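You operate a simulated robot arm through the tools that you are given. There is no shell and no other tool. Be economical: measure what you need, move in short steps, check, and stop when the job is done.

Carry out the task below with a simulated robot arm. There is one attempt and no reset: what you move stays moved.

TASK
Even up the two broom heads in the tying cradle and tie them.
Fine: end board home and cradle bar down before you tie; then raise the bar and draw the end board back. Where these are worked on the way, their far stop is far enough and under half their travel is too little: cradle bar, end board.

The check looks at the end state, three seconds after you hand in, the way a careful person would. Anything else that was tipped, shoved, dropped, spilled or broken makes it a failure.

THE ROBOT
A 6-joint arm with a fingered hand, on a carriage that runs on a rail from [177, 0] to [-1963, 4] (x, y) and turns from -167 to 165 degrees about z. Base frame: it is fixed where the carriage stands at the start and does not move with it; the origin is on the floor, on the carriage's upright axis, x ahead of it, y to its left, z up; the surface under the hand at the start is at about z = 830. Units: mm, degrees, N and s.
Its first joint turns from -166.0 to 166.0 degrees. Places, roughly: blue banded broom head (54x10x10 cm) [800, 100, 900]; cradle bar [1000, -200, 1100]; end board [800, 300, 900]; white banded broom head (54x10x10 cm) [900, -100, 900]. Payload 4 kg.
The tool frame sits at the grasp point between the pads (the TCP): z along the fingers, y along the line on which they close. The tips reach 26 mm beyond it. The gripper opens to 132 mm. The gripper's body begins 73 mm behind the TCP. The gripper is a hand of 4 fingers: y runs from the thumb to the fingers, the wrist lies at [0, 0, -239] in the tool frame.
Orientation is told as [roll, pitch, yaw] about the base's x, y, z axes, in that order, counted from this pose: with the fingers straight down and closing along the base's y, the tool's x points along the base's -x, its y along +y and its z along -z.

THE INTERFACE
- The arm moves only by the tool arm_command. Its argument "motion" is a list of rows, each a list of 2 entries, a list of its own where there are three numbers: the shift along the base's x, y, z in mm, then the turn, a rotation vector about the base's x, y, z in degrees. In form: [[[dx, dy, dz], [ax, ay, az]], ...]. A call has 1 to 20 rows; each row shifts and turns the commanded pose from where the row before left it. Each row takes 0.2 s and may step no farther than 50 mm and 8.6 degrees from the row before; otherwise, the whole call is refused. A pose out of reach is approached as far as the arm can. The call stops where the force on the tool passes 40 N (or 10 N more than at its start, if that is more) or the arm is blocked; 0.2 s more then pass. In this call time passes only in rows, and 0.2 s behind the last. The reply holds the time, the measured pose of the TCP, the force on the tool along the base axes, the opening and the grip force, in the units named above and with some noise, with the torque about the TCP (base axes, N m) and any sound that the robot's microphone picked up.
- Cameras (640 x 400 px; columns grow to the right, rows downward): "scene" is now at [303.7, 167.6, 1406.9]; the picture's right is [-0.22, -0.98, 0.00], its down [-0.41, 0.09, -0.91] and it looks along [0.89, -0.20, -0.42] (base axes); focal length 241 px, centre (320, 200). "wrist" rides on the gripper at [68, 2, -97] in the tool frame; the picture's right is [-0.03, 1.00, 0.00], its down [-0.82, -0.02, -0.58] and it looks along [-0.58, -0.01, 0.82] (tool axes); focal length 270 px, centre (320, 200).
- camera(camera): a new picture of that camera. It takes no simulated time.
- raise_lower(by): slides the trunk up (or, below 0, down) by that many mm; the arm and the scene camera ride with it, the base frame stays. It gives what a move gives, with no picture.
- base_move(legs): drives the robot by 1 to 6 legs, each [ahead, left, turn to the left] in mm, mm and degrees, along the robot's own axes; the way and the turn of a leg run together, so that a leg with both is an arc; at most 1500 mm and 180 degrees a leg. The arm and the cameras ride along, it lands a little off, and it stops where it bumps. It keeps to its track: a leg is cut to what the track allows. It gives what a move gives.
- finger_targets(finger1, finger2, finger3, thumb_bend): sets how far each is bent, from 0 (flat) to 1 (curled in); at 0.3 the hand is open as for a grip, at 0.7 the pads meet at the TCP. One left out holds its place. A second passes; each finger stops where it meets its share of the squeeze, and holds until it gets a number again. It is the only way to open and close the hand. It gives what a move gives, with no picture; readings hold the bend of each and the force on the fingers (four entries, about 0 where the hand has none), thumb and palm.
- pan_tilt(pan, tilt): turns the head with the scene camera to pan (to the left, within 143 degrees either way) and tilt (down, from -29 to 69), counted from straight ahead of the robot. It gives what a move gives.
- measure_at(camera, pixels): for up to 12 pixels [column, row] of the newest picture of that camera ("zoom" is the newest enlarged one), the place [x, y, z] in the base frame of the surface seen there, good to about 2 mm. It takes no simulated time.
- zoom(camera, box): a new picture of the part [left, top, right, bottom] of that camera's present view, enlarged. It takes no simulated time.
- hand_in(): hands the job in; it is judged then, once.

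Keep the steps short. Do not move on a guess: measure, check each grasp and each placing, and mend mistakes. In all there are 80 turns and 60 pictures (those below and enlarged ones count). Leave the gripper open and the arm clear of the work at the hand-in unless told otherwise, and finish with a single line.

The tools are called after ">>>" as a command line: name --argument value ..., lists and objects as JSON in quotes. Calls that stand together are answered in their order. arm_command: Moves the arm, as the interface text tells. Its arguments: {"type":"object","properties":{"motion":{"type":"array","items":{"type":"array"}}},"required":["motion"]} The other tools are called the same way: raise_lower (by) slides the trunk up or down; finger_targets (finger1, finger2, finger3, thumb_bend) moves the fingers one by one; base_move (legs) drives the base; pan_tilt (pan, tilt) turns the head that bears the scene camera; camera (camera) takes a picture; measure_at (camera, pixels) gives the place of the surface under pixels of a picture; zoom (camera, box) takes an enlarged picture of a part of a camera's view; hand_in () hands the job in.

At the start:

```text
t: 0.0
position: [743.5, -81.6, 1347.7]
tool_rot: [0.0, -0.1, -0.1]
ft_force: [-0.3, 0.3, -0.5]
torque: [-0.01, -0.03, -0.01]
finger_gap: 132.2
grasp_force: 0.0
shape: jaw
bend: [0.3, 0.3, 0.3, 0.3]
finger forces: [0.0, 0.0, 0.1, 0.1, 0.1, 0.0]
trunk travel left (down, up): [-400.0, 228.0]
robot x, y, heading: [4.0, 4.0, -0.1]
head pan, tilt: [-12.6, 24.6]
```

scene: 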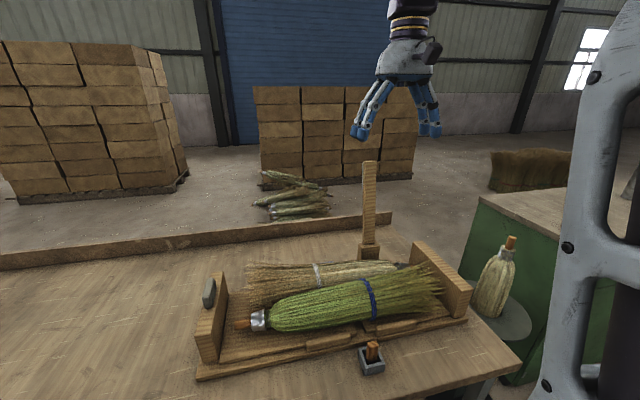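
wrist: 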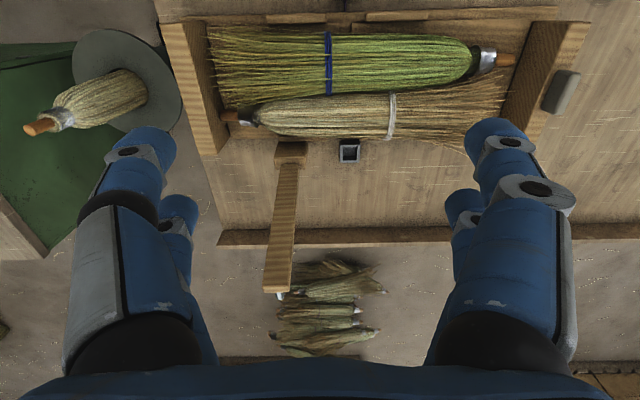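

I see the cradle with two brooms lying opposite ways, an end board on the left and the bar standing up. I'll enlarge the cradle first and measure from that.

>>> zoom --camera "scene" --box '[180, 150, 500, 390]'

>>> zoom --camera "wrist" --box '[140, 0, 620, 300]'

```text
1.67 times, centred on (340, 270) of scene
```

zoom: 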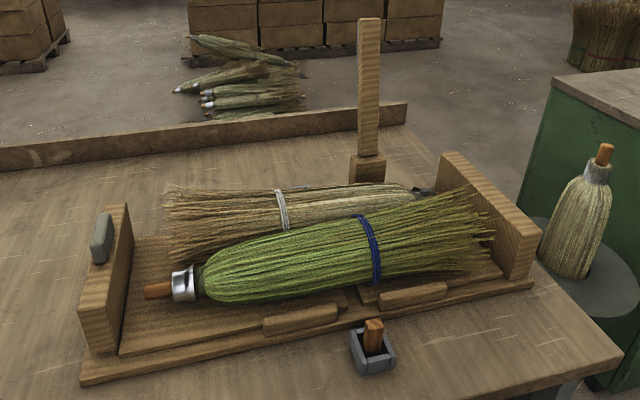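

```text
1.33 times, centred on (380, 150) of wrist
```

zoom: 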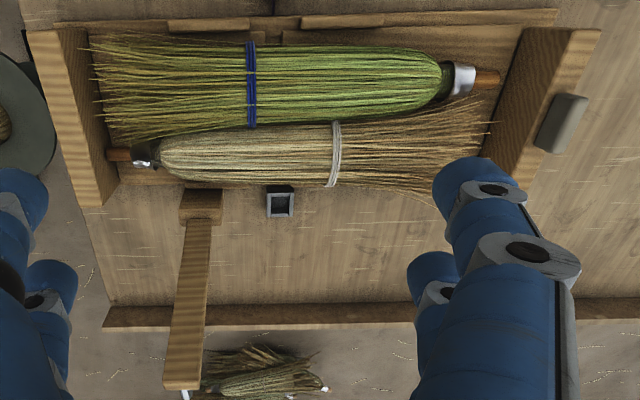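

The two sockets matter next: one in front with an orange peg, one behind that looks empty. I'll zoom on both and on the end board, and measure the main points.

>>> zoom --camera "scene" --box '[330, 310, 450, 385]'

>>> measure_at --camera "zoom" --pixels '[[210, 150], [230, 240], [250, 300], [300, 250], [400, 30]]'

>>> zoom --camera "wrist" --box '[250, 60, 490, 210]'

>>> measure_at --camera "scene" --pixels '[[209, 293], [222, 275], [210, 340], [258, 320], [242, 324], [440, 295], [370, 162], [369, 247], [372, 350], [440, 245], [470, 290], [372, 300]]'

>>> measure_at --camera "wrist" --pixels '[[349, 150], [291, 150], [283, 230], [278, 288], [560, 92], [545, 60], [230, 117], [500, 60], [215, 60], [495, 100], [395, 115], [327, 60]]'

```text
5.33 times, centred on (390, 348) of scene
```

zoom: 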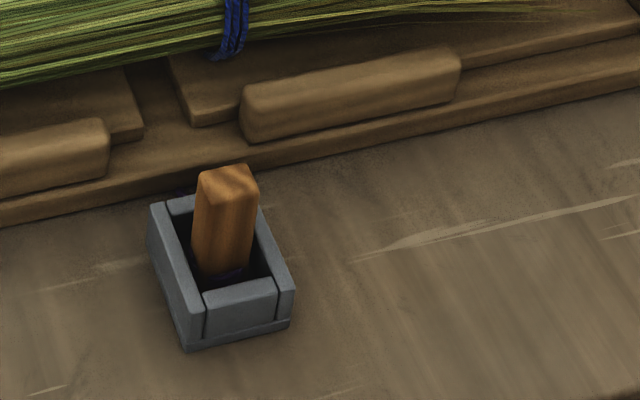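

```text
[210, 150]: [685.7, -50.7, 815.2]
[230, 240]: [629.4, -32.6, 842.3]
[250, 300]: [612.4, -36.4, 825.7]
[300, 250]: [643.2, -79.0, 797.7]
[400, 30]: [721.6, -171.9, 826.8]
```

```text
2.67 times, centred on (370, 135) of wrist
```

zoom: 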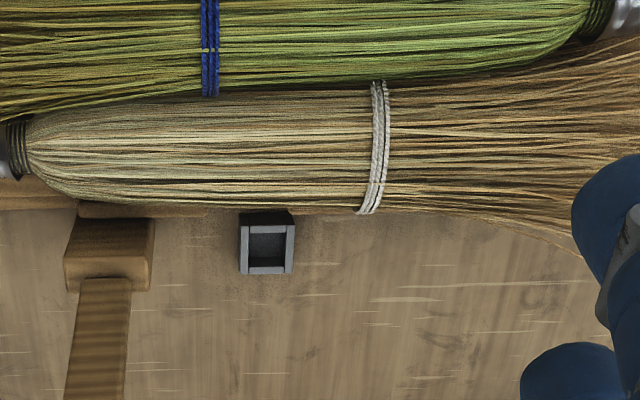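

```text
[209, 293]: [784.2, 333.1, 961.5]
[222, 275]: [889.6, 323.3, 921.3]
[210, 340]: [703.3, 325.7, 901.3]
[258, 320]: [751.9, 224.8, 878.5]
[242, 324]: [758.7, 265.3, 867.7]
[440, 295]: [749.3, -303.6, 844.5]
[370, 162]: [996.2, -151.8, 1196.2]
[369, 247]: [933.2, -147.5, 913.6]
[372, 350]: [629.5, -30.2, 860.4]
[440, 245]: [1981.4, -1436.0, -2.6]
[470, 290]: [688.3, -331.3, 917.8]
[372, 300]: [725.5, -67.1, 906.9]
```

```text
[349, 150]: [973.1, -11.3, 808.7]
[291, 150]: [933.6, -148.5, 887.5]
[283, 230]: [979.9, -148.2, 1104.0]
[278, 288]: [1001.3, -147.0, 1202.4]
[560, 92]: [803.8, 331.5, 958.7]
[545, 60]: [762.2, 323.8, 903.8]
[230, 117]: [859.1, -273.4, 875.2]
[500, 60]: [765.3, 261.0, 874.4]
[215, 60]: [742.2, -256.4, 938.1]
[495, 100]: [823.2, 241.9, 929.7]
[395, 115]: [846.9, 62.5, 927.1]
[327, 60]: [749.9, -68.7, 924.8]
```

The front box holds an orange-handled peg at about (630,-33) and the rear box at (973,-11) is empty. Next I'll look closely at the end board and its grip, and at the bar's pivot.

>>> zoom --camera "scene" --box '[180, 260, 308, 390]'

>>> measure_at --camera "zoom" --pixels '[[188, 90], [170, 110], [150, 140], [215, 120], [150, 200], [190, 190], [130, 330], [220, 300], [100, 370], [320, 195], [385, 195], [260, 200]]'

>>> zoom --camera "scene" --box '[330, 150, 480, 330]'

```text
3.08 times, centred on (244, 325) of scene
```

zoom: 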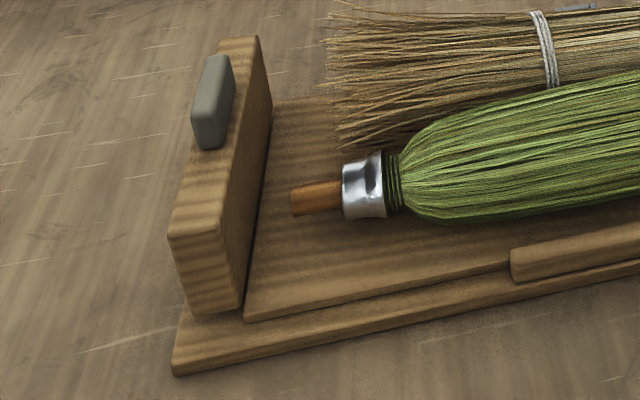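

```text
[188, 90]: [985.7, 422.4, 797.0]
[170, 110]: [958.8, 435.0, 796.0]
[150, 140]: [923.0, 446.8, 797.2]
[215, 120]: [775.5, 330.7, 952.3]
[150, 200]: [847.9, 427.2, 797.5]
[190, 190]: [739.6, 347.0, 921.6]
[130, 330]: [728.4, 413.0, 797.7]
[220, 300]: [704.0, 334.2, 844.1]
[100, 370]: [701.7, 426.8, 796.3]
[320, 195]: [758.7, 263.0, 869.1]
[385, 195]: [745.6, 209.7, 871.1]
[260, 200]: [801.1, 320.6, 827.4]
```

```text
2.22 times, centred on (405, 240) of scene
```

zoom: 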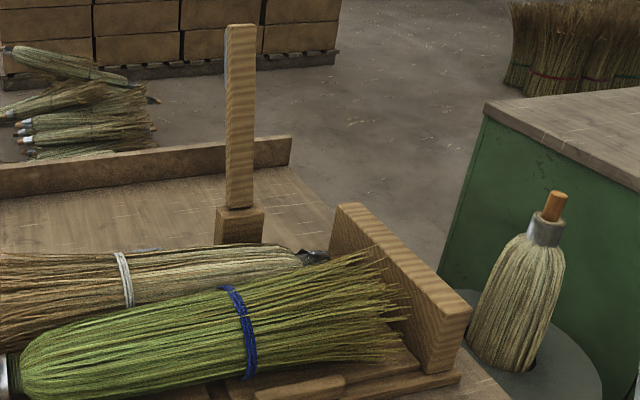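

The end board spans x 702–895, y ~308–348, with a grey grip on top at about (797,332,~950). I'll move above it, still high, and look with the wrist camera.

>>> arm_command --motion '[[[5, 41, -20], [0, 0, 0]], [[5, 41, -20], [0, 0, 0]], [[5, 41, -20], [0, 0, 0]], [[5, 41, -20], [0, 0, 0]], [[5, 41, -20], [0, 0, 0]], [[5, 41, -20], [0, 0, 0]], [[5, 41, -20], [0, 0, 0]], [[5, 41, -20], [0, 0, 0]], [[5, 41, -20], [0, 0, 0]], [[8, 45, -20], [0, 0, 0]]]'

>>> camera --camera "wrist"

>>> camera --camera "scene"

```text
t: 2.2
position: [796.0, 333.2, 1146.5]
tool_rot: [0.0, -0.1, 0.1]
ft_force: [0.7, 0.1, 0.6]
torque: [0.07, -0.01, -0.02]
finger_gap: 131.8
grasp_force: 0.1
shape: jaw
bend: [0.3, 0.3, 0.3, 0.3]
finger forces: [0.0, 0.0, 0.0, 0.0, 0.0, 0.0]
trunk travel left (down, up): [-400.0, 228.0]
robot x, y, heading: [2.6, 0.5, -0.1]
head pan, tilt: [-12.6, 24.6]
```

```text
51 pictures are left
```

wrist: 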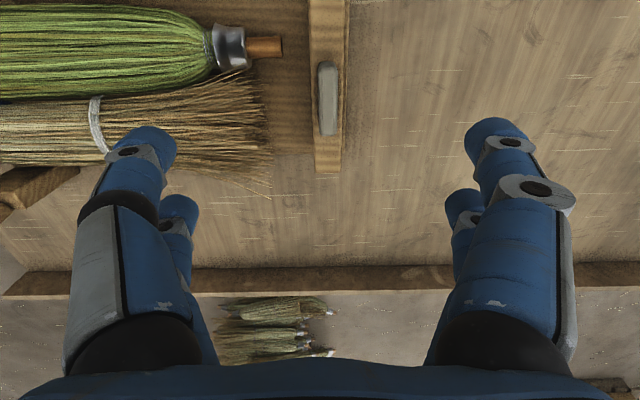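

```text
50 pictures are left
```

scene: 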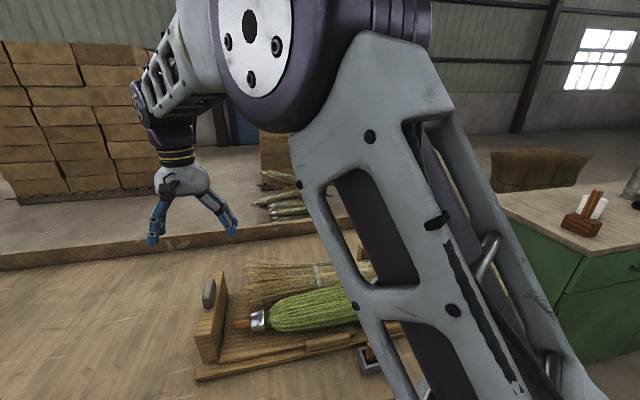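

The grey grip is at (328,98) in the wrist view. I'll measure it, the board and the green broom's handle end.

>>> measure_at --camera "wrist" --pixels '[[328, 66], [328, 98], [330, 130], [320, 98], [336, 98], [325, 160], [316, 160], [341, 160], [280, 47], [265, 47], [262, 110], [232, 47]]'

>>> zoom --camera "scene" --box '[530, 170, 640, 250]'

```text
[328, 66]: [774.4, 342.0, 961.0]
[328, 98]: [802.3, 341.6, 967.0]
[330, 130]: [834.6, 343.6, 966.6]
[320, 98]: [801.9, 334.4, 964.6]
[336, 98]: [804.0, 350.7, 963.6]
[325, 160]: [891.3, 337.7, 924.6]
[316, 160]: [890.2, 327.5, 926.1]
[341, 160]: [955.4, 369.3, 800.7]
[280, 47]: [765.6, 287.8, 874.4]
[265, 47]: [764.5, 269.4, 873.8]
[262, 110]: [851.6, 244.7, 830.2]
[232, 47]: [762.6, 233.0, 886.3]
```

```text
5.00 times, centred on (585, 210) of scene
```

zoom: 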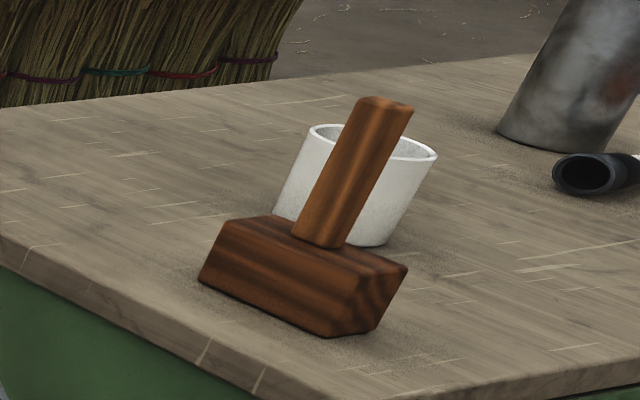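

The grip runs x 770–836, y 334–351, top z 966, and the board top is at 925. I'll narrow the hand so it clears the bristles, then descend over the grip.

>>> finger_targets --finger1 0.48 --finger2 0.48 --finger3 0.48 --thumb_bend 0.48

>>> arm_command --motion '[[[7, 9, -36], [0, 0, 0]], [[0, 0, -40], [0, 0, 0]], [[0, 0, -40], [0, 0, 0]], [[0, 0, -30], [0, 0, 0]], [[0, 0, -20], [0, 0, 0]], [[0, 0, -15], [0, 0, 0]], [[0, 0, -8], [0, 0, 0]]]'

>>> camera --camera "wrist"

```text
t: 3.2
position: [796.5, 331.9, 1145.5]
tool_rot: [0.0, 0.0, -0.1]
ft_force: [0.4, 0.7, -0.2]
torque: [0.02, 0.02, 0.05]
finger_gap: 73.3
grasp_force: 0.1
shape: fingers
bend: [0.48, 0.48, 0.48, 0.48]
finger forces: [0.1, 0.0, 0.1, 0.0, 0.0, 0.0]
trunk travel left (down, up): [-400.0, 228.0]
robot x, y, heading: [-0.5, -0.7, 0.0]
head pan, tilt: [-12.6, 24.6]
```

```text
t: 4.8
position: [804.4, 342.8, 958.7]
tool_rot: [0.0, 0.0, 0.0]
ft_force: [0.1, -0.3, 0.1]
torque: [-0.03, 0.03, 0.02]
finger_gap: 73.6
grasp_force: 0.1
shape: fingers
bend: [0.48, 0.48, 0.48, 0.48]
finger forces: [0.0, 0.0, 0.0, 0.1, 0.0, 0.1]
trunk travel left (down, up): [-400.0, 228.0]
robot x, y, heading: [2.0, -2.5, 0.2]
head pan, tilt: [-12.6, 24.6]
```

```text
48 pictures are left
```

wrist: 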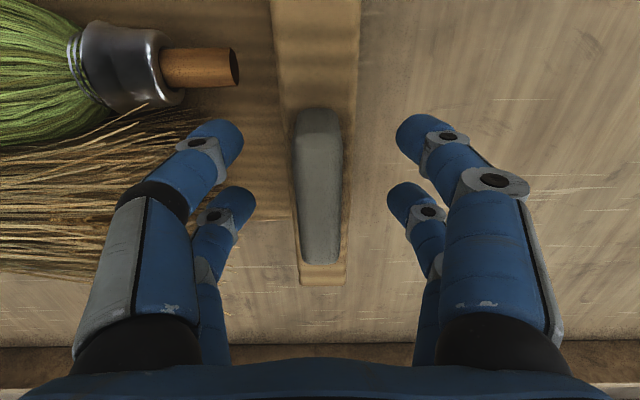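

The grip is centred between the fingers, so I'll close on it.

>>> finger_targets --finger1 0.7 --finger2 0.7 --finger3 0.7 --thumb_bend 0.7

>>> arm_command --motion '[[[0, -8, 0], [0, 0, 0]], [[0, -8, 0], [0, 0, 0]], [[0, -8, 0], [0, 0, 0]]]'

>>> camera --camera "wrist"

```text
t: 5.8
position: [804.8, 341.6, 958.7]
tool_rot: [0.1, -0.1, 0.0]
ft_force: [-0.7, -3.2, -3.6]
torque: [-0.1, 0.02, 0.06]
finger_gap: 16.7
grasp_force: 8.6
shape: fingers
bend: [0.65, 0.65, 0.65, 0.67]
finger forces: [3.5, 3.4, 3.9, 0.0, 6.1, 0.1]
trunk travel left (down, up): [-400.0, 228.0]
robot x, y, heading: [0.6, -1.1, 0.1]
head pan, tilt: [-12.6, 24.6]
```

```text
t: 6.6
position: [802.7, 317.9, 958.2]
tool_rot: [-0.1, 0.0, 0.0]
ft_force: [-0.6, 0.7, -0.9]
torque: [0.06, -0.02, 0.02]
finger_gap: 16.7
grasp_force: 8.4
shape: fingers
bend: [0.65, 0.65, 0.65, 0.67]
finger forces: [4.7, 4.7, 3.4, 0.0, 5.0, 0.0]
trunk travel left (down, up): [-400.0, 228.0]
robot x, y, heading: [0.7, -1.7, -0.1]
head pan, tilt: [-12.6, 24.6]
```

```text
47 pictures are left
```

wrist: 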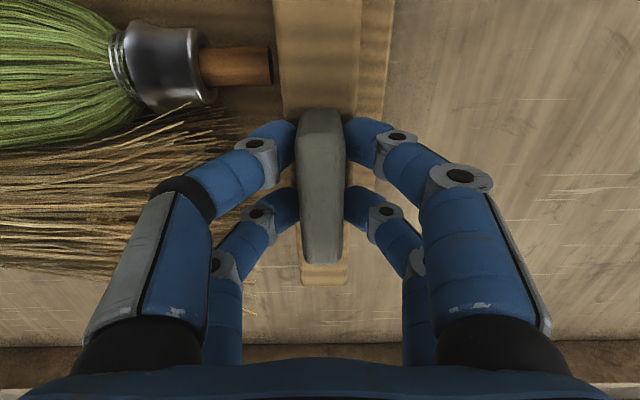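

The board slides freely and its face is now close to the green handle end. I'll keep pushing in small steps.

>>> arm_command --motion '[[[0, -5, 0], [0, 0, 0]], [[0, -5, 0], [0, 0, 0]], [[0, -5, 0], [0, 0, 0]], [[0, -5, 0], [0, 0, 0]]]'

>>> camera --camera "wrist"

```text
t: 7.6
position: [804.4, 297.8, 957.7]
tool_rot: [0.0, 0.0, -0.1]
ft_force: [0.6, 1.9, -0.2]
torque: [0.08, -0.02, 0.01]
finger_gap: 16.6
grasp_force: 8.8
shape: fingers
bend: [0.65, 0.65, 0.65, 0.67]
finger forces: [5.0, 4.9, 3.3, 0.1, 4.8, 0.1]
trunk travel left (down, up): [-400.0, 228.0]
robot x, y, heading: [1.9, -1.6, 0.0]
head pan, tilt: [-12.6, 24.6]
```

```text
46 pictures are left
```

wrist: 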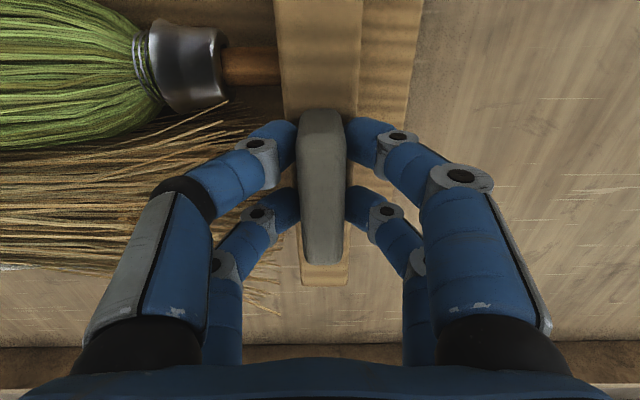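

>>> arm_command --motion '[[[0, -4, 0], [0, 0, 0]], [[0, -4, 0], [0, 0, 0]], [[0, -4, 0], [0, 0, 0]], [[0, -4, 0], [0, 0, 0]], [[0, -4, 0], [0, 0, 0]]]'

>>> camera --camera "wrist"

```text
t: 8.8
position: [803.2, 277.6, 957.8]
tool_rot: [0.0, 0.0, 0.0]
ft_force: [0.4, 2.9, -1.5]
torque: [0.01, 0.0, 0.01]
finger_gap: 16.8
grasp_force: 8.8
shape: fingers
bend: [0.65, 0.65, 0.65, 0.67]
finger forces: [5.0, 4.9, 3.3, 0.0, 4.7, 0.0]
trunk travel left (down, up): [-400.0, 228.0]
robot x, y, heading: [-2.7, 2.7, 0.2]
head pan, tilt: [-12.6, 24.6]
```

```text
45 pictures are left
```

wrist: 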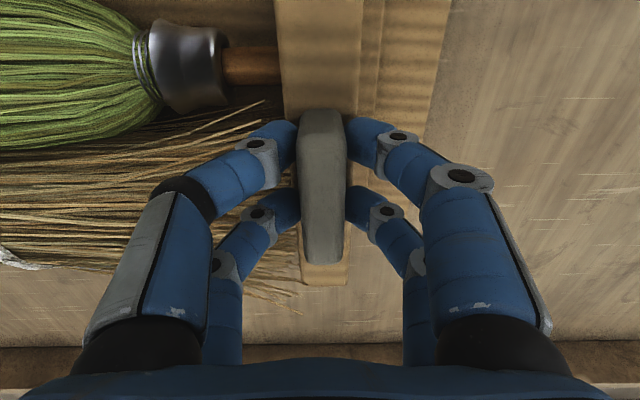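

The green head now moves with the board and the force is about 3 N. I'll go on until it stops.

>>> arm_command --motion '[[[0, -3, 0], [0, 0, 0]], [[0, -3, 0], [0, 0, 0]], [[0, -3, 0], [0, 0, 0]], [[0, -3, 0], [0, 0, 0]], [[0, -3, 0], [0, 0, 0]], [[0, -3, 0], [0, 0, 0]], [[0, -3, 0], [0, 0, 0]], [[0, -3, 0], [0, 0, 0]]]'

>>> camera --camera "wrist"

```text
t: 10.6
position: [802.9, 253.9, 958.2]
tool_rot: [0.0, 0.0, 0.1]
ft_force: [-0.6, 4.4, -1.9]
torque: [0.11, -0.02, 0.03]
finger_gap: 16.9
grasp_force: 8.6
shape: fingers
bend: [0.65, 0.65, 0.66, 0.68]
finger forces: [5.4, 5.4, 2.6, 0.0, 3.9, 0.1]
trunk travel left (down, up): [-400.0, 228.0]
robot x, y, heading: [1.8, -1.1, 0.0]
head pan, tilt: [-12.6, 24.6]
```

```text
44 pictures are left
```

wrist: 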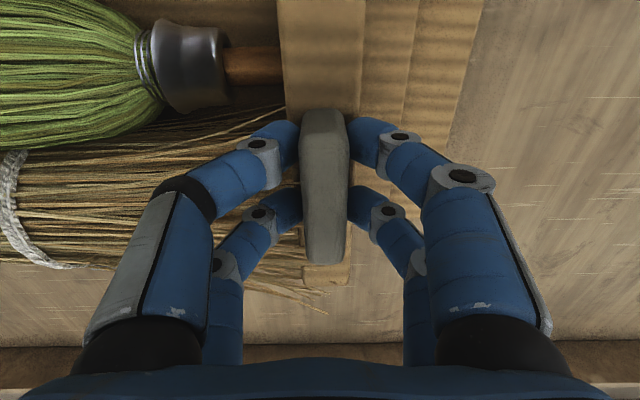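

The board's inner face should now be near y ≈ 238 and the far board's face is near -303, so with 540 mm heads it's almost home. I'll push on gently.

>>> arm_command --motion '[[[0, -2, 0], [0, 0, 0]], [[0, -2, 0], [0, 0, 0]], [[0, -2, 0], [0, 0, 0]], [[0, -2, 0], [0, 0, 0]], [[0, -2, 0], [0, 0, 0]], [[0, -2, 0], [0, 0, 0]]]'

>>> camera --camera "wrist"

>>> camera --camera "scene"

```text
t: 12.0
position: [804.0, 244.0, 959.3]
tool_rot: [0.1, -0.1, 0.0]
ft_force: [-0.3, 22.6, 10.6]
torque: [0.75, 0.05, 0.01]
finger_gap: 21.0
grasp_force: 11.5
shape: fingers
bend: [0.61, 0.61, 0.7, 0.7]
finger forces: [11.8, 11.7, 0.1, 0.0, 0.0, 0.0]
trunk travel left (down, up): [-400.0, 228.0]
robot x, y, heading: [-1.5, 1.3, 0.1]
head pan, tilt: [-12.6, 24.6]
```

```text
43 pictures are left
```

wrist: 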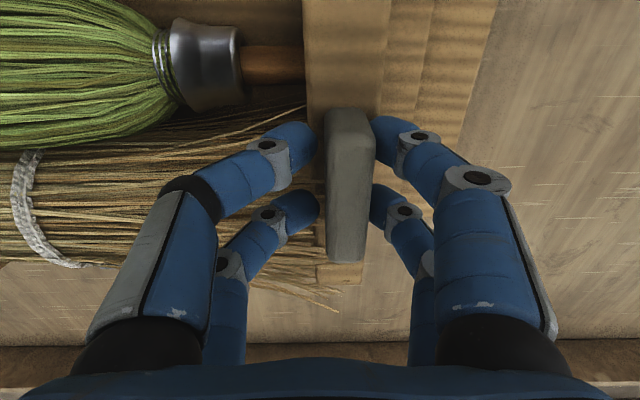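

```text
42 pictures are left
```

scene: 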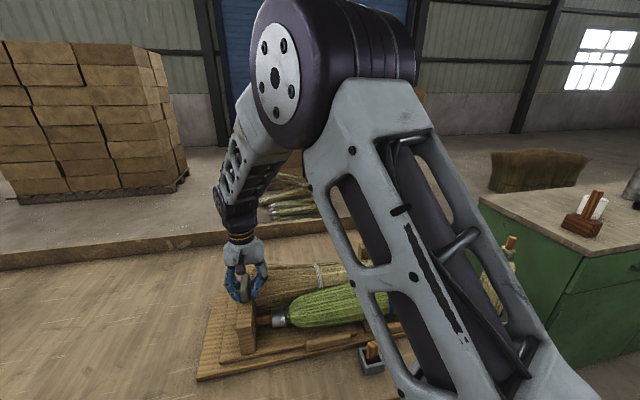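

The push now meets resistance (about 23 N) and the fingers give. I'll measure where the board stands, open, rise and inspect both ends.

>>> measure_at --camera "wrist" --pixels '[[345, 170], [325, 170], [370, 170], [340, 275], [325, 275], [358, 275], [308, 50], [300, 60], [380, 50], [430, 50], [480, 50]]'

>>> finger_targets --finger1 0.5 --finger2 0.5 --finger3 0.5 --thumb_bend 0.5

>>> arm_command --motion '[[[0, 4, 10], [0, 0, 0]], [[0, 0, 30], [0, 0, 0]], [[0, 0, 40], [0, 0, 0]], [[0, 0, 45], [0, 0, 0]], [[0, 0, 45], [0, 0, 0]], [[0, 0, 45], [0, 0, 0]], [[0, -40, 20], [0, 0, 0]], [[0, -40, 20], [0, 0, 0]], [[0, -40, 20], [0, 0, 0]], [[0, -45, 20], [0, 0, 0]], [[0, -45, 20], [0, 0, 0]], [[0, -45, 20], [0, 0, 0]]]'

>>> camera --camera "wrist"

```text
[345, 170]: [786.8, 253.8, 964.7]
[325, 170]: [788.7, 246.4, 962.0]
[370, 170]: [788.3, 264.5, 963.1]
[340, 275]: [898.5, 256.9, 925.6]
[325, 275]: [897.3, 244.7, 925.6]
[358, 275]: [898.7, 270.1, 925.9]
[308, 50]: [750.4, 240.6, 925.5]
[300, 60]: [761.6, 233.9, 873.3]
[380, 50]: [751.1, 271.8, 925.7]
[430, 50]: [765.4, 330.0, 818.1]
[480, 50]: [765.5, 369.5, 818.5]
```

```text
t: 13.0
position: [804.2, 242.5, 958.1]
tool_rot: [0.0, 0.0, 0.0]
ft_force: [-0.3, -0.1, 0.5]
torque: [0.0, -0.03, 0.01]
finger_gap: 65.2
grasp_force: 0.1
shape: fingers
bend: [0.5, 0.5, 0.5, 0.5]
finger forces: [0.1, 0.0, 0.0, 0.0, 0.1, 0.0]
trunk travel left (down, up): [-400.0, 228.0]
robot x, y, heading: [1.7, 3.6, 0.3]
head pan, tilt: [-12.6, 24.6]
```

```text
t: 15.6
position: [801.3, -8.5, 1293.6]
tool_rot: [0.0, 0.0, 0.2]
ft_force: [0.1, -0.3, -0.4]
torque: [-0.07, -0.03, 0.01]
finger_gap: 65.7
grasp_force: 0.0
shape: fingers
bend: [0.5, 0.5, 0.5, 0.5]
finger forces: [0.1, 0.0, 0.1, 0.1, 0.0, 0.1]
trunk travel left (down, up): [-400.0, 228.0]
robot x, y, heading: [-0.4, -0.5, -0.1]
head pan, tilt: [-12.6, 24.6]
```

```text
41 pictures are left
```

wrist: 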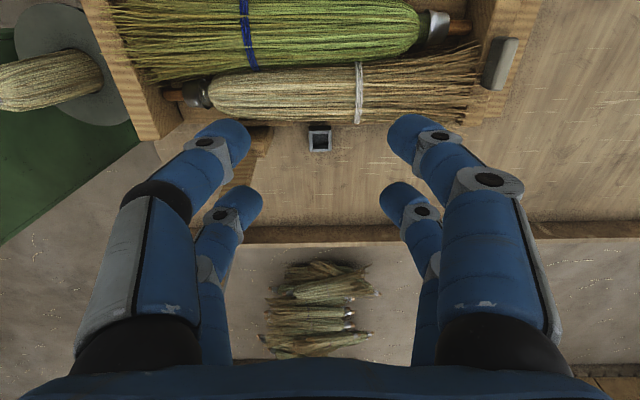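

The board has travelled about 87 mm. I'll zoom on the far end to see whether both heads touch the fixed board.

>>> zoom --camera "wrist" --box '[80, 0, 300, 140]'

>>> measure_at --camera "wrist" --pixels '[[167, 94], [175, 95], [155, 110], [160, 120], [130, 60], [115, 15], [108, 60], [470, 27], [478, 80], [495, 65], [320, 140], [260, 140]]'

>>> zoom --camera "wrist" --box '[360, 0, 560, 130]'

```text
2.86 times, centred on (190, 70) of wrist
```

zoom: 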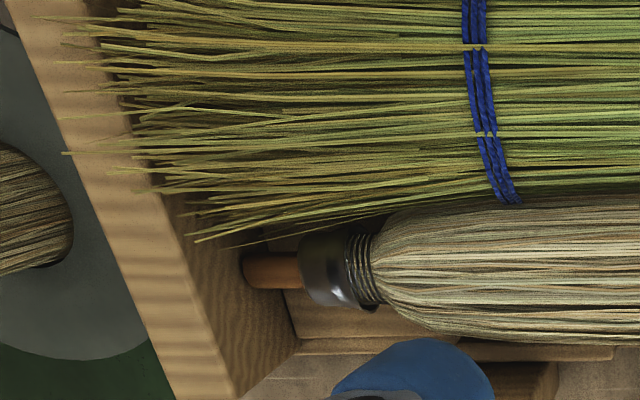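

```text
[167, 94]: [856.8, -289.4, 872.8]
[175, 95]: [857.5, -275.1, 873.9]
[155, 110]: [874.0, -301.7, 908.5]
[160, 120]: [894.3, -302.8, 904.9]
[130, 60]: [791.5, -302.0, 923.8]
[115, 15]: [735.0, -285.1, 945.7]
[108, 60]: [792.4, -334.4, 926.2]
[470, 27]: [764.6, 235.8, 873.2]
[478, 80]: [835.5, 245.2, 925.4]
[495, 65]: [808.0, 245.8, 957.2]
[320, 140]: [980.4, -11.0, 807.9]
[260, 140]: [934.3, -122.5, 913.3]
```

```text
3.08 times, centred on (460, 65) of wrist
```

zoom: 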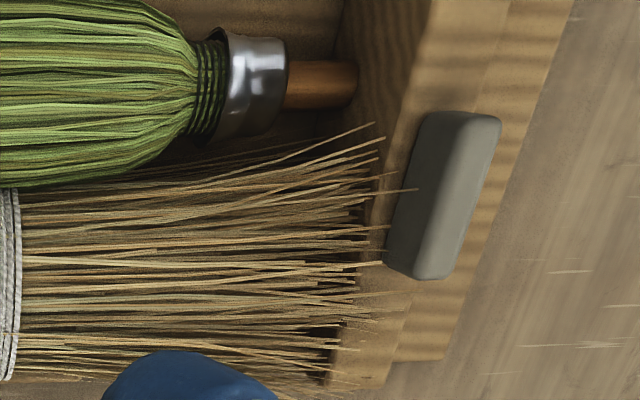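

>>> zoom --camera "wrist" --box '[145, 75, 205, 115]'

>>> measure_at --camera "zoom" --pixels '[[190, 200], [200, 180], [210, 200], [225, 200], [250, 200], [170, 220], [180, 240], [215, 240], [150, 200]]'

```text
10.00 times, centred on (175, 95) of wrist
```

zoom: 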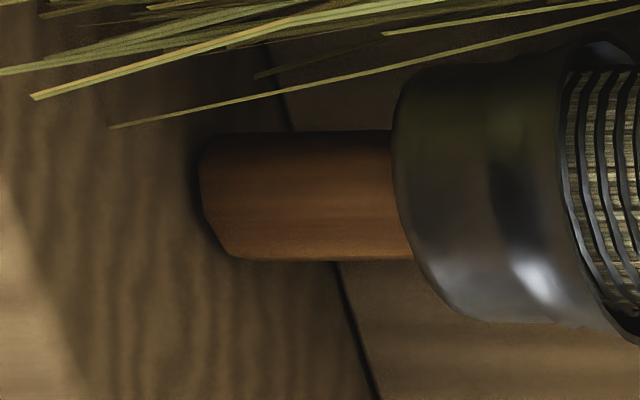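

```text
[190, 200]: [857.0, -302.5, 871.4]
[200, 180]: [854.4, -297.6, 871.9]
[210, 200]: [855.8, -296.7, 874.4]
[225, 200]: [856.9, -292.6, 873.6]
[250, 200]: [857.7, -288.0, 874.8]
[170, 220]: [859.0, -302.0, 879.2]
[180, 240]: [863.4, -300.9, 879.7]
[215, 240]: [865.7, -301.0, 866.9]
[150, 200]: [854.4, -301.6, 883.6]
```

Both heads are flush: the white butt is on the fixed face (y ≈ -302) and the green butt is on the end board. The bar is next. I'll measure the finger pairs' positions so I know how the hand will meet the bar, and drive ahead 60 mm for reach.

>>> measure_at --camera "wrist" --pixels '[[225, 140], [240, 200], [405, 130], [395, 195], [410, 135], [205, 143], [250, 155], [230, 175]]'

>>> base_move --legs '[[60, 0, 0]]'

>>> camera --camera "scene"

```text
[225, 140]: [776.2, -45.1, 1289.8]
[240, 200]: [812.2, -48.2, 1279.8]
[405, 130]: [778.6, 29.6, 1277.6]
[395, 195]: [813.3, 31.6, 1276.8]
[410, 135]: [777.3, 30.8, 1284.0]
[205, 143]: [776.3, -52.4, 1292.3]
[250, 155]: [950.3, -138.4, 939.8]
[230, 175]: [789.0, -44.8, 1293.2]
```

```text
t: 16.6
position: [861.2, -9.1, 1292.9]
tool_rot: [0.0, 0.0, 0.0]
ft_force: [0.2, -0.4, 0.5]
torque: [-0.01, 0.02, 0.01]
finger_gap: 65.6
grasp_force: 0.0
shape: fingers
bend: [0.5, 0.5, 0.5, 0.5]
finger forces: [0.0, 0.1, 0.1, 0.0, 0.0, 0.0]
trunk travel left (down, up): [-400.0, 228.0]
robot x, y, heading: [60.4, 0.3, 0.1]
head pan, tilt: [-12.6, 24.6]
```

```text
37 pictures are left
```

scene: 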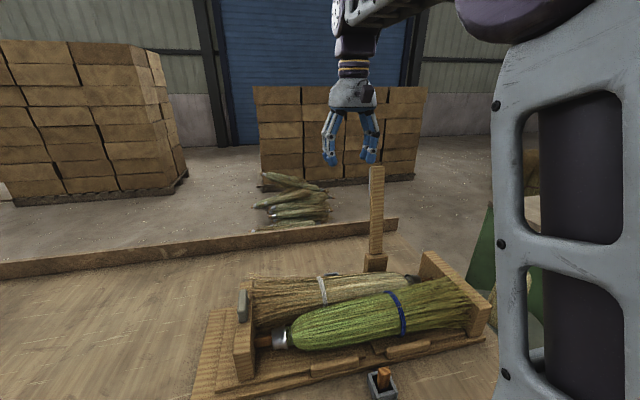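

Finger pairs sit about ±18 mm along x from the TCP. To pivot the bar I'll grip with one pair only, so I'll open finger1 and the thumb to see which ones they are, and measure the bar.

>>> finger_targets --finger1 0.3 --thumb_bend 0.3

>>> camera --camera "wrist"

>>> zoom --camera "scene" --box '[310, 155, 430, 285]'

>>> measure_at --camera "zoom" --pixels '[[297, 45], [313, 45], [336, 45], [352, 45], [300, 100], [340, 100], [300, 300], [340, 300], [320, 345], [320, 370], [345, 200], [320, 30]]'

```text
t: 17.6
position: [861.9, -8.2, 1293.3]
tool_rot: [0.0, 0.0, 0.1]
ft_force: [0.6, 0.1, -0.3]
torque: [0.0, 0.03, -0.02]
finger_gap: 132.6
grasp_force: 0.1
shape: fingers
bend: [0.3, 0.5, 0.5, 0.3]
finger forces: [0.0, 0.0, 0.0, 0.0, 0.0, 0.1]
trunk travel left (down, up): [-400.0, 228.0]
robot x, y, heading: [58.8, -3.3, -0.1]
head pan, tilt: [-12.6, 24.6]
```

```text
36 pictures are left
```

wrist: 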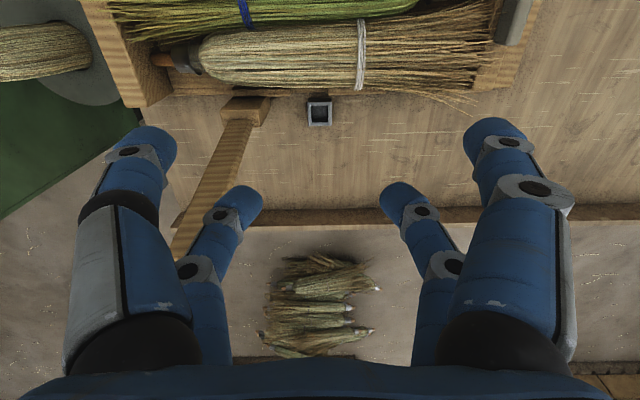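

```text
3.08 times, centred on (370, 220) of scene
```

zoom: 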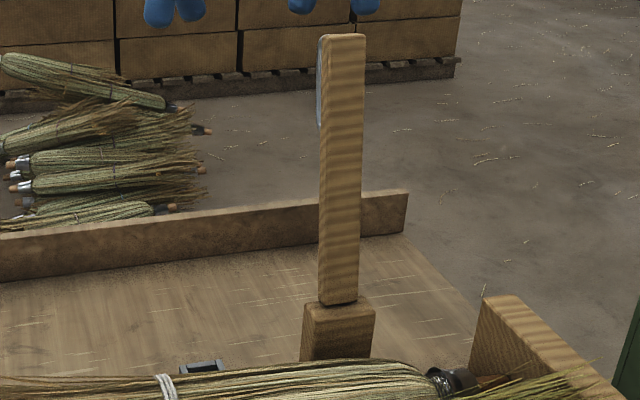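

```text
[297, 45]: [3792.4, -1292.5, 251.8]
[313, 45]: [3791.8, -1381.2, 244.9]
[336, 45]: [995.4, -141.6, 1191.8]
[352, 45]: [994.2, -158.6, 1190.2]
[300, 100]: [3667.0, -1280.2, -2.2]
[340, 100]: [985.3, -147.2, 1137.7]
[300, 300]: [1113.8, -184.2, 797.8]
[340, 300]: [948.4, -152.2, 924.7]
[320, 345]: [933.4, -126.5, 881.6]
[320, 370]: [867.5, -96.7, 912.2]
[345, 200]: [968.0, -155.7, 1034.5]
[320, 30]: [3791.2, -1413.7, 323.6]
```

Finger1 and thumb are the near pair, fingers 2 and 3 the far pair. The bar is about 42 mm wide in y, leans about 10° back, tip near (1001,-148,1202), with a grey grip on its back face. I'll go above the tip and look down.

>>> arm_command --motion '[[[25, -28, 0], [0, 0, 0]], [[25, -28, 0], [0, 0, 0]], [[25, -28, 0], [0, 0, 0]], [[25, -28, 0], [0, 0, 0]], [[23, -28, 0], [0, 0, 0]]]'

>>> camera --camera "wrist"

```text
t: 18.8
position: [985.3, -147.7, 1293.3]
tool_rot: [0.0, 0.0, 0.0]
ft_force: [-0.3, 0.3, 1.0]
torque: [-0.03, -0.02, -0.01]
finger_gap: 132.6
grasp_force: 0.0
shape: fingers
bend: [0.3, 0.5, 0.5, 0.3]
finger forces: [0.0, 0.1, 0.0, 0.0, 0.1, 0.0]
trunk travel left (down, up): [-400.0, 228.0]
robot x, y, heading: [58.3, -0.7, -0.2]
head pan, tilt: [-12.6, 24.6]
```

```text
34 pictures are left
```

wrist: 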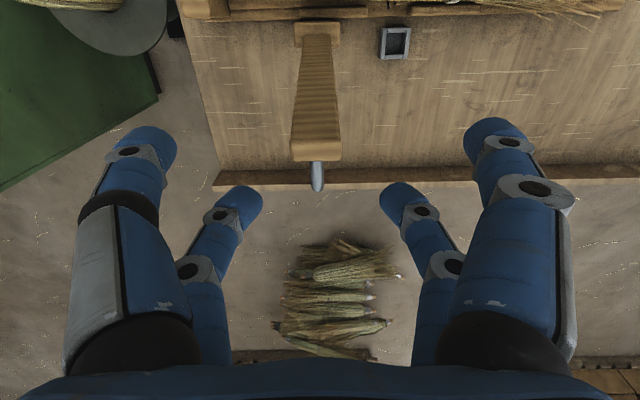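

>>> measure_at --camera "wrist" --pixels '[[292, 150], [316, 145], [340, 150], [316, 158], [316, 140], [318, 165], [318, 175], [318, 188], [311, 175], [324, 175], [318, 40]]'

```text
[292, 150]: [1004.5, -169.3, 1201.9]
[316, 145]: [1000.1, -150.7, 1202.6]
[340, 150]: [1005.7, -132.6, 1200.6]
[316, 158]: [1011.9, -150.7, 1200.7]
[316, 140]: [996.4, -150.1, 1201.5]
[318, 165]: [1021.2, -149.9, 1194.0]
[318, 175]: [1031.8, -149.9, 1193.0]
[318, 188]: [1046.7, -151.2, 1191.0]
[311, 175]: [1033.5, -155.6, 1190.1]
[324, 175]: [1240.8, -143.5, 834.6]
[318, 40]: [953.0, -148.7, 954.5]
```

The grey grip on the bar's back is x 1017–1048, y -157…-143, top z 1193. Gripping it keeps the hand above the work when the bar is down. I'll descend with the far pair straddling it.

>>> arm_command --motion '[[[13, -2, -20], [0, 0, 0]], [[13, -1, -25], [0, 0, 0]], [[0, 0, -30], [0, 0, 0]], [[0, 0, -30], [0, 0, 0]], [[0, 0, -18], [0, 0, 0]]]'

>>> camera --camera "wrist"

```text
t: 20.0
position: [1012.2, -150.7, 1171.1]
tool_rot: [0.0, -0.1, 0.0]
ft_force: [0.0, -0.7, 0.2]
torque: [0.01, -0.02, -0.01]
finger_gap: 133.0
grasp_force: 0.1
shape: fingers
bend: [0.3, 0.5, 0.5, 0.3]
finger forces: [0.0, 0.0, 0.1, 0.0, 0.0, 0.0]
trunk travel left (down, up): [-400.0, 228.0]
robot x, y, heading: [61.1, 2.1, 0.2]
head pan, tilt: [-12.6, 24.6]
```

```text
33 pictures are left
```

wrist: 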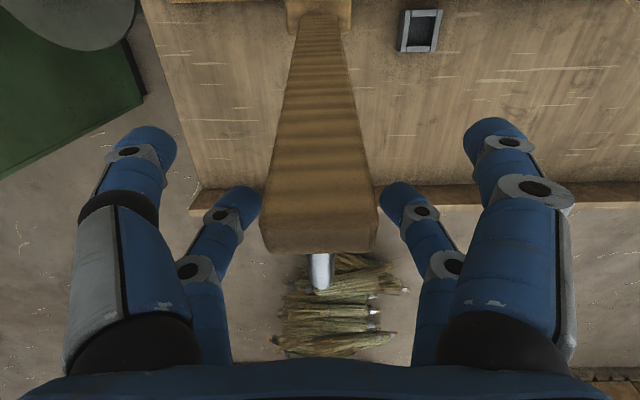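

The far pair straddles the grip; I'll close fingers 2 and 3 on it.

>>> finger_targets --finger2 0.72 --finger3 0.72

>>> camera --camera "wrist"

```text
t: 21.0
position: [1011.5, -152.3, 1170.5]
tool_rot: [0.0, 0.0, 0.0]
ft_force: [0.4, 0.8, 0.2]
torque: [-0.04, 0.02, 0.03]
finger_gap: 132.4
grasp_force: 0.0
shape: fingers
bend: [0.3, 0.71, 0.71, 0.3]
finger forces: [0.1, 0.1, 0.1, 0.0, 0.0, 0.0]
trunk travel left (down, up): [-400.0, 228.0]
robot x, y, heading: [60.5, 3.1, -0.0]
head pan, tilt: [-12.6, 24.6]
```

```text
32 pictures are left
```

wrist: 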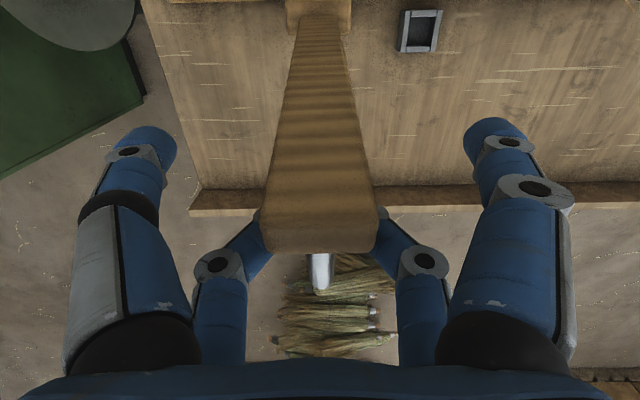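

Fingers 2 and 3 closed fully with no force, so they missed the grip. I'll look from the scene camera at how they sit.

>>> zoom --camera "scene" --box '[300, 90, 460, 290]'

>>> zoom --camera "wrist" --box '[180, 180, 460, 355]'

>>> measure_at --camera "wrist" --pixels '[[320, 258], [320, 270], [320, 288], [330, 287], [308, 287], [262, 230], [390, 230], [265, 245], [240, 245], [320, 248]]'

```text
2.00 times, centred on (380, 190) of scene
```

zoom: 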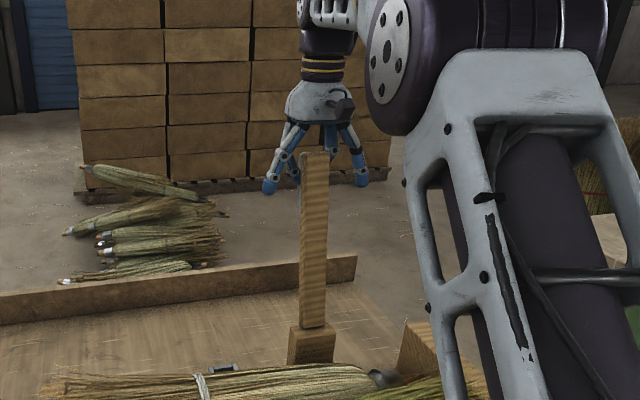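

```text
2.29 times, centred on (320, 268) of wrist
```

zoom: 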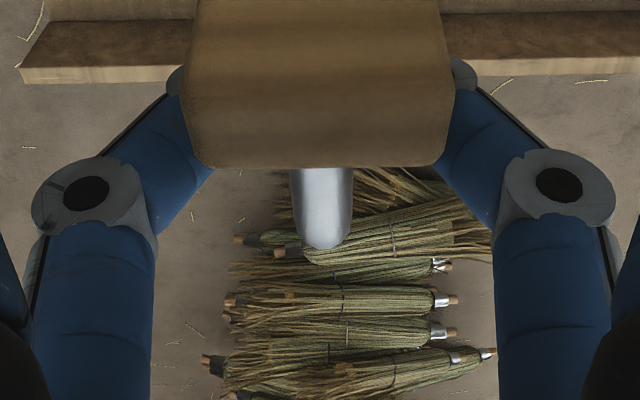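

```text
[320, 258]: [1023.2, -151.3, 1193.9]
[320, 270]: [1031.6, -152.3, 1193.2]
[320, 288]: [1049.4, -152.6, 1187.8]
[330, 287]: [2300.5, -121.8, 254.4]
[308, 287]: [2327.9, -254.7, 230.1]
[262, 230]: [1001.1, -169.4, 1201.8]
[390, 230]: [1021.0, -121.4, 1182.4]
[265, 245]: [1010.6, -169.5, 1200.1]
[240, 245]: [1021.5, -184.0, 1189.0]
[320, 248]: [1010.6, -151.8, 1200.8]
```

The fingers sit behind the bar at x ≈ 1021, around or below the grey piece. I'll test gently with a small upward move, watching the force, to see whether they are hooked in a loop.

>>> arm_command --motion '[[[0, 0, 4], [0, 0, 0]], [[0, 0, 4], [0, 0, 0]], [[0, 0, 4], [0, 0, 0]], [[0, 0, 4], [0, 0, 0]]]'

>>> camera --camera "wrist"

```text
t: 22.0
position: [1010.6, -152.2, 1186.5]
tool_rot: [-0.1, 0.1, 0.0]
ft_force: [-0.3, 0.5, -0.2]
torque: [-0.04, -0.01, -0.02]
finger_gap: 132.6
grasp_force: 0.1
shape: fingers
bend: [0.3, 0.71, 0.71, 0.3]
finger forces: [0.0, 0.1, 0.1, 0.1, 0.1, 0.0]
trunk travel left (down, up): [-400.0, 228.0]
robot x, y, heading: [59.8, 2.9, 0.2]
head pan, tilt: [-12.6, 24.6]
```

```text
29 pictures are left
```

wrist: 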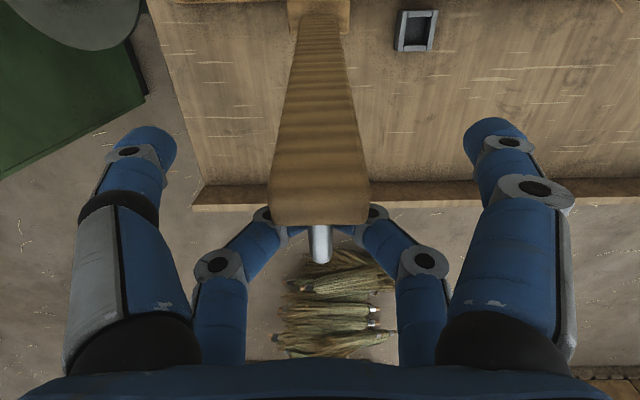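

>>> zoom --camera "wrist" --box '[240, 190, 400, 290]'

>>> measure_at --camera "zoom" --pixels '[[190, 170], [240, 165], [275, 180], [400, 170], [440, 165], [320, 200], [320, 270], [360, 180], [370, 165]]'

```text
4.00 times, centred on (320, 240) of wrist
```

zoom: 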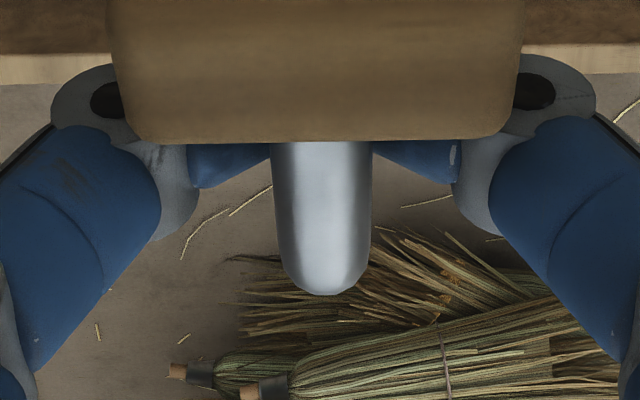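

```text
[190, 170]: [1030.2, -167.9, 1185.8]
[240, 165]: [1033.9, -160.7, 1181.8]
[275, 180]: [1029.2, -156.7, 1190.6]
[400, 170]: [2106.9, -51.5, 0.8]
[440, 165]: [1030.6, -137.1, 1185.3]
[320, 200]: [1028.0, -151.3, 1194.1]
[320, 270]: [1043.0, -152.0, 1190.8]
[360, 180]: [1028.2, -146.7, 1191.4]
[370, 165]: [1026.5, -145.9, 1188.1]
```

The grey piece is a rod sticking out at z ≈ 1187 (about 14 mm thick) and the fingers closed just under it. I'll open that pair, rise 11 mm and close again on the rod.

>>> finger_targets --finger2 0.52 --finger3 0.52

>>> arm_command --motion '[[[3, 1, 11], [0, 0, 0]]]'

>>> finger_targets --finger2 0.72 --finger3 0.72

>>> zoom --camera "wrist" --box '[200, 150, 440, 300]'

```text
t: 23.0
position: [1010.6, -152.0, 1186.7]
tool_rot: [0.0, 0.1, 0.0]
ft_force: [-0.2, -0.8, -0.2]
torque: [0.01, -0.01, 0.02]
finger_gap: 132.9
grasp_force: 0.1
shape: fingers
bend: [0.3, 0.52, 0.52, 0.3]
finger forces: [0.0, 0.0, 0.0, 0.1, 0.0, 0.1]
trunk travel left (down, up): [-400.0, 228.0]
robot x, y, heading: [61.2, 2.4, -0.1]
head pan, tilt: [-12.6, 24.6]
```

```text
t: 23.4
position: [1013.8, -150.7, 1197.7]
tool_rot: [-0.1, 0.0, 0.0]
ft_force: [0.4, -0.1, -0.7]
torque: [-0.03, 0.03, 0.07]
finger_gap: 132.7
grasp_force: 0.1
shape: fingers
bend: [0.3, 0.52, 0.52, 0.3]
finger forces: [0.1, 0.0, 0.1, 0.1, 0.0, 0.0]
trunk travel left (down, up): [-400.0, 228.0]
robot x, y, heading: [61.2, 0.9, 0.1]
head pan, tilt: [-12.6, 24.6]
```

```text
t: 24.4
position: [1013.5, -151.4, 1197.2]
tool_rot: [-0.2, -0.1, 0.0]
ft_force: [-1.2, -0.9, -3.4]
torque: [-0.01, 0.1, -0.04]
finger_gap: 132.8
grasp_force: 3.1
shape: fingers
bend: [0.3, 0.71, 0.7, 0.3]
finger forces: [0.0, 2.7, 3.9, 0.1, 0.0, 0.1]
trunk travel left (down, up): [-400.0, 228.0]
robot x, y, heading: [60.2, -2.2, -0.3]
head pan, tilt: [-12.6, 24.6]
```

```text
2.67 times, centred on (320, 225) of wrist
```

zoom: 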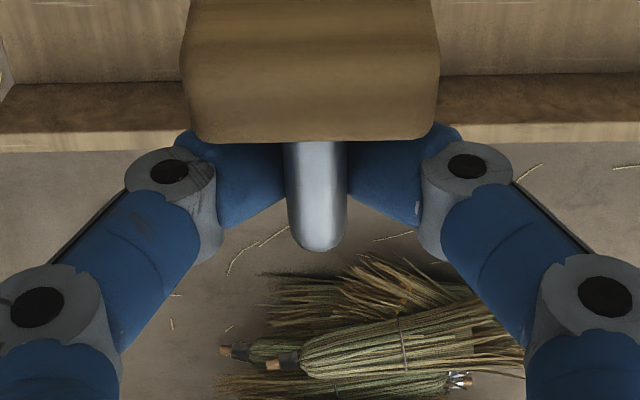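

The forces suggest the rod rests on top of the fingers, so I need to be about 10 mm higher. I'll open, rise and close again.

>>> finger_targets --finger2 0.52 --finger3 0.52

>>> arm_command --motion '[[[0, 0, 9], [0, 0, 0]]]'

>>> finger_targets --finger2 0.72 --finger3 0.72

```text
t: 25.4
position: [1013.8, -150.1, 1196.6]
tool_rot: [-0.1, 0.0, 0.0]
ft_force: [0.3, 0.2, 0.3]
torque: [0.0, -0.01, 0.01]
finger_gap: 132.7
grasp_force: 0.0
shape: fingers
bend: [0.3, 0.52, 0.52, 0.3]
finger forces: [0.0, 0.0, 0.1, 0.1, 0.0, 0.1]
trunk travel left (down, up): [-400.0, 228.0]
robot x, y, heading: [56.0, 0.5, 0.3]
head pan, tilt: [-12.6, 24.6]
```

```text
t: 25.8
position: [1014.6, -149.9, 1206.1]
tool_rot: [-0.1, 0.0, 0.0]
ft_force: [0.2, 0.7, -0.1]
torque: [0.0, -0.02, 0.01]
finger_gap: 132.5
grasp_force: 0.0
shape: fingers
bend: [0.3, 0.52, 0.52, 0.3]
finger forces: [0.1, 0.0, 0.1, 0.0, 0.1, 0.0]
trunk travel left (down, up): [-400.0, 228.0]
robot x, y, heading: [60.6, 0.4, -0.1]
head pan, tilt: [-12.6, 24.6]
```

```text
t: 26.8
position: [1013.8, -151.0, 1206.4]
tool_rot: [0.0, 0.1, 0.0]
ft_force: [-0.4, -1.3, -2.4]
torque: [0.01, 0.08, -0.02]
finger_gap: 132.6
grasp_force: 3.7
shape: fingers
bend: [0.3, 0.7, 0.69, 0.3]
finger forces: [0.1, 2.8, 4.3, 0.0, 0.0, 0.0]
trunk travel left (down, up): [-400.0, 228.0]
robot x, y, heading: [61.7, -0.0, -0.2]
head pan, tilt: [-12.6, 24.6]
```

The pair now holds the rod with about 4 N. I'll tighten a little and start the arc towards the robot in small steps.

>>> finger_targets --finger2 0.8 --finger3 0.8

>>> arm_command --motion '[[[-13, 0, 3], [0, 0, 0]], [[-13, 0, 3], [0, 0, 0]], [[-12, 0, 2], [0, 0, 0]]]'

>>> camera --camera "wrist"

```text
t: 27.8
position: [1014.9, -149.8, 1206.4]
tool_rot: [0.0, 0.0, 0.0]
ft_force: [-1.1, -1.0, -3.9]
torque: [-0.01, 0.1, 0.0]
finger_gap: 132.4
grasp_force: 6.0
shape: fingers
bend: [0.3, 0.71, 0.69, 0.3]
finger forces: [0.0, 5.5, 6.3, 0.0, 0.0, 0.0]
trunk travel left (down, up): [-400.0, 228.0]
robot x, y, heading: [61.2, 0.5, -0.1]
head pan, tilt: [-12.6, 24.6]
```

```text
t: 28.6
position: [976.1, -150.8, 1214.9]
tool_rot: [0.0, 0.0, 0.0]
ft_force: [0.1, -1.1, -0.6]
torque: [-0.04, 0.04, -0.03]
finger_gap: 132.6
grasp_force: 6.5
shape: fingers
bend: [0.3, 0.71, 0.69, 0.3]
finger forces: [0.1, 6.4, 7.8, 0.1, 0.0, 0.1]
trunk travel left (down, up): [-400.0, 228.0]
robot x, y, heading: [58.8, -0.2, 0.1]
head pan, tilt: [-12.6, 24.6]
```

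```text
26 pictures are left
```

wrist: 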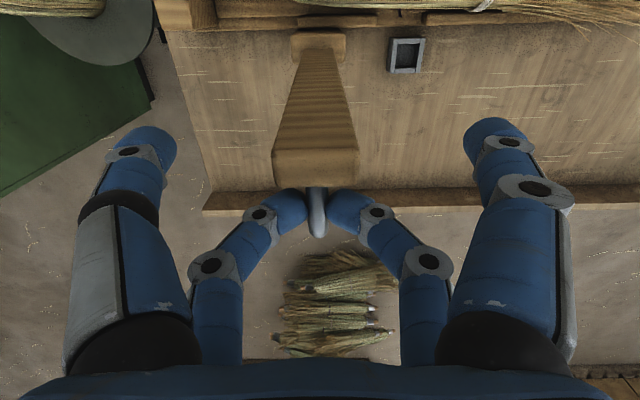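

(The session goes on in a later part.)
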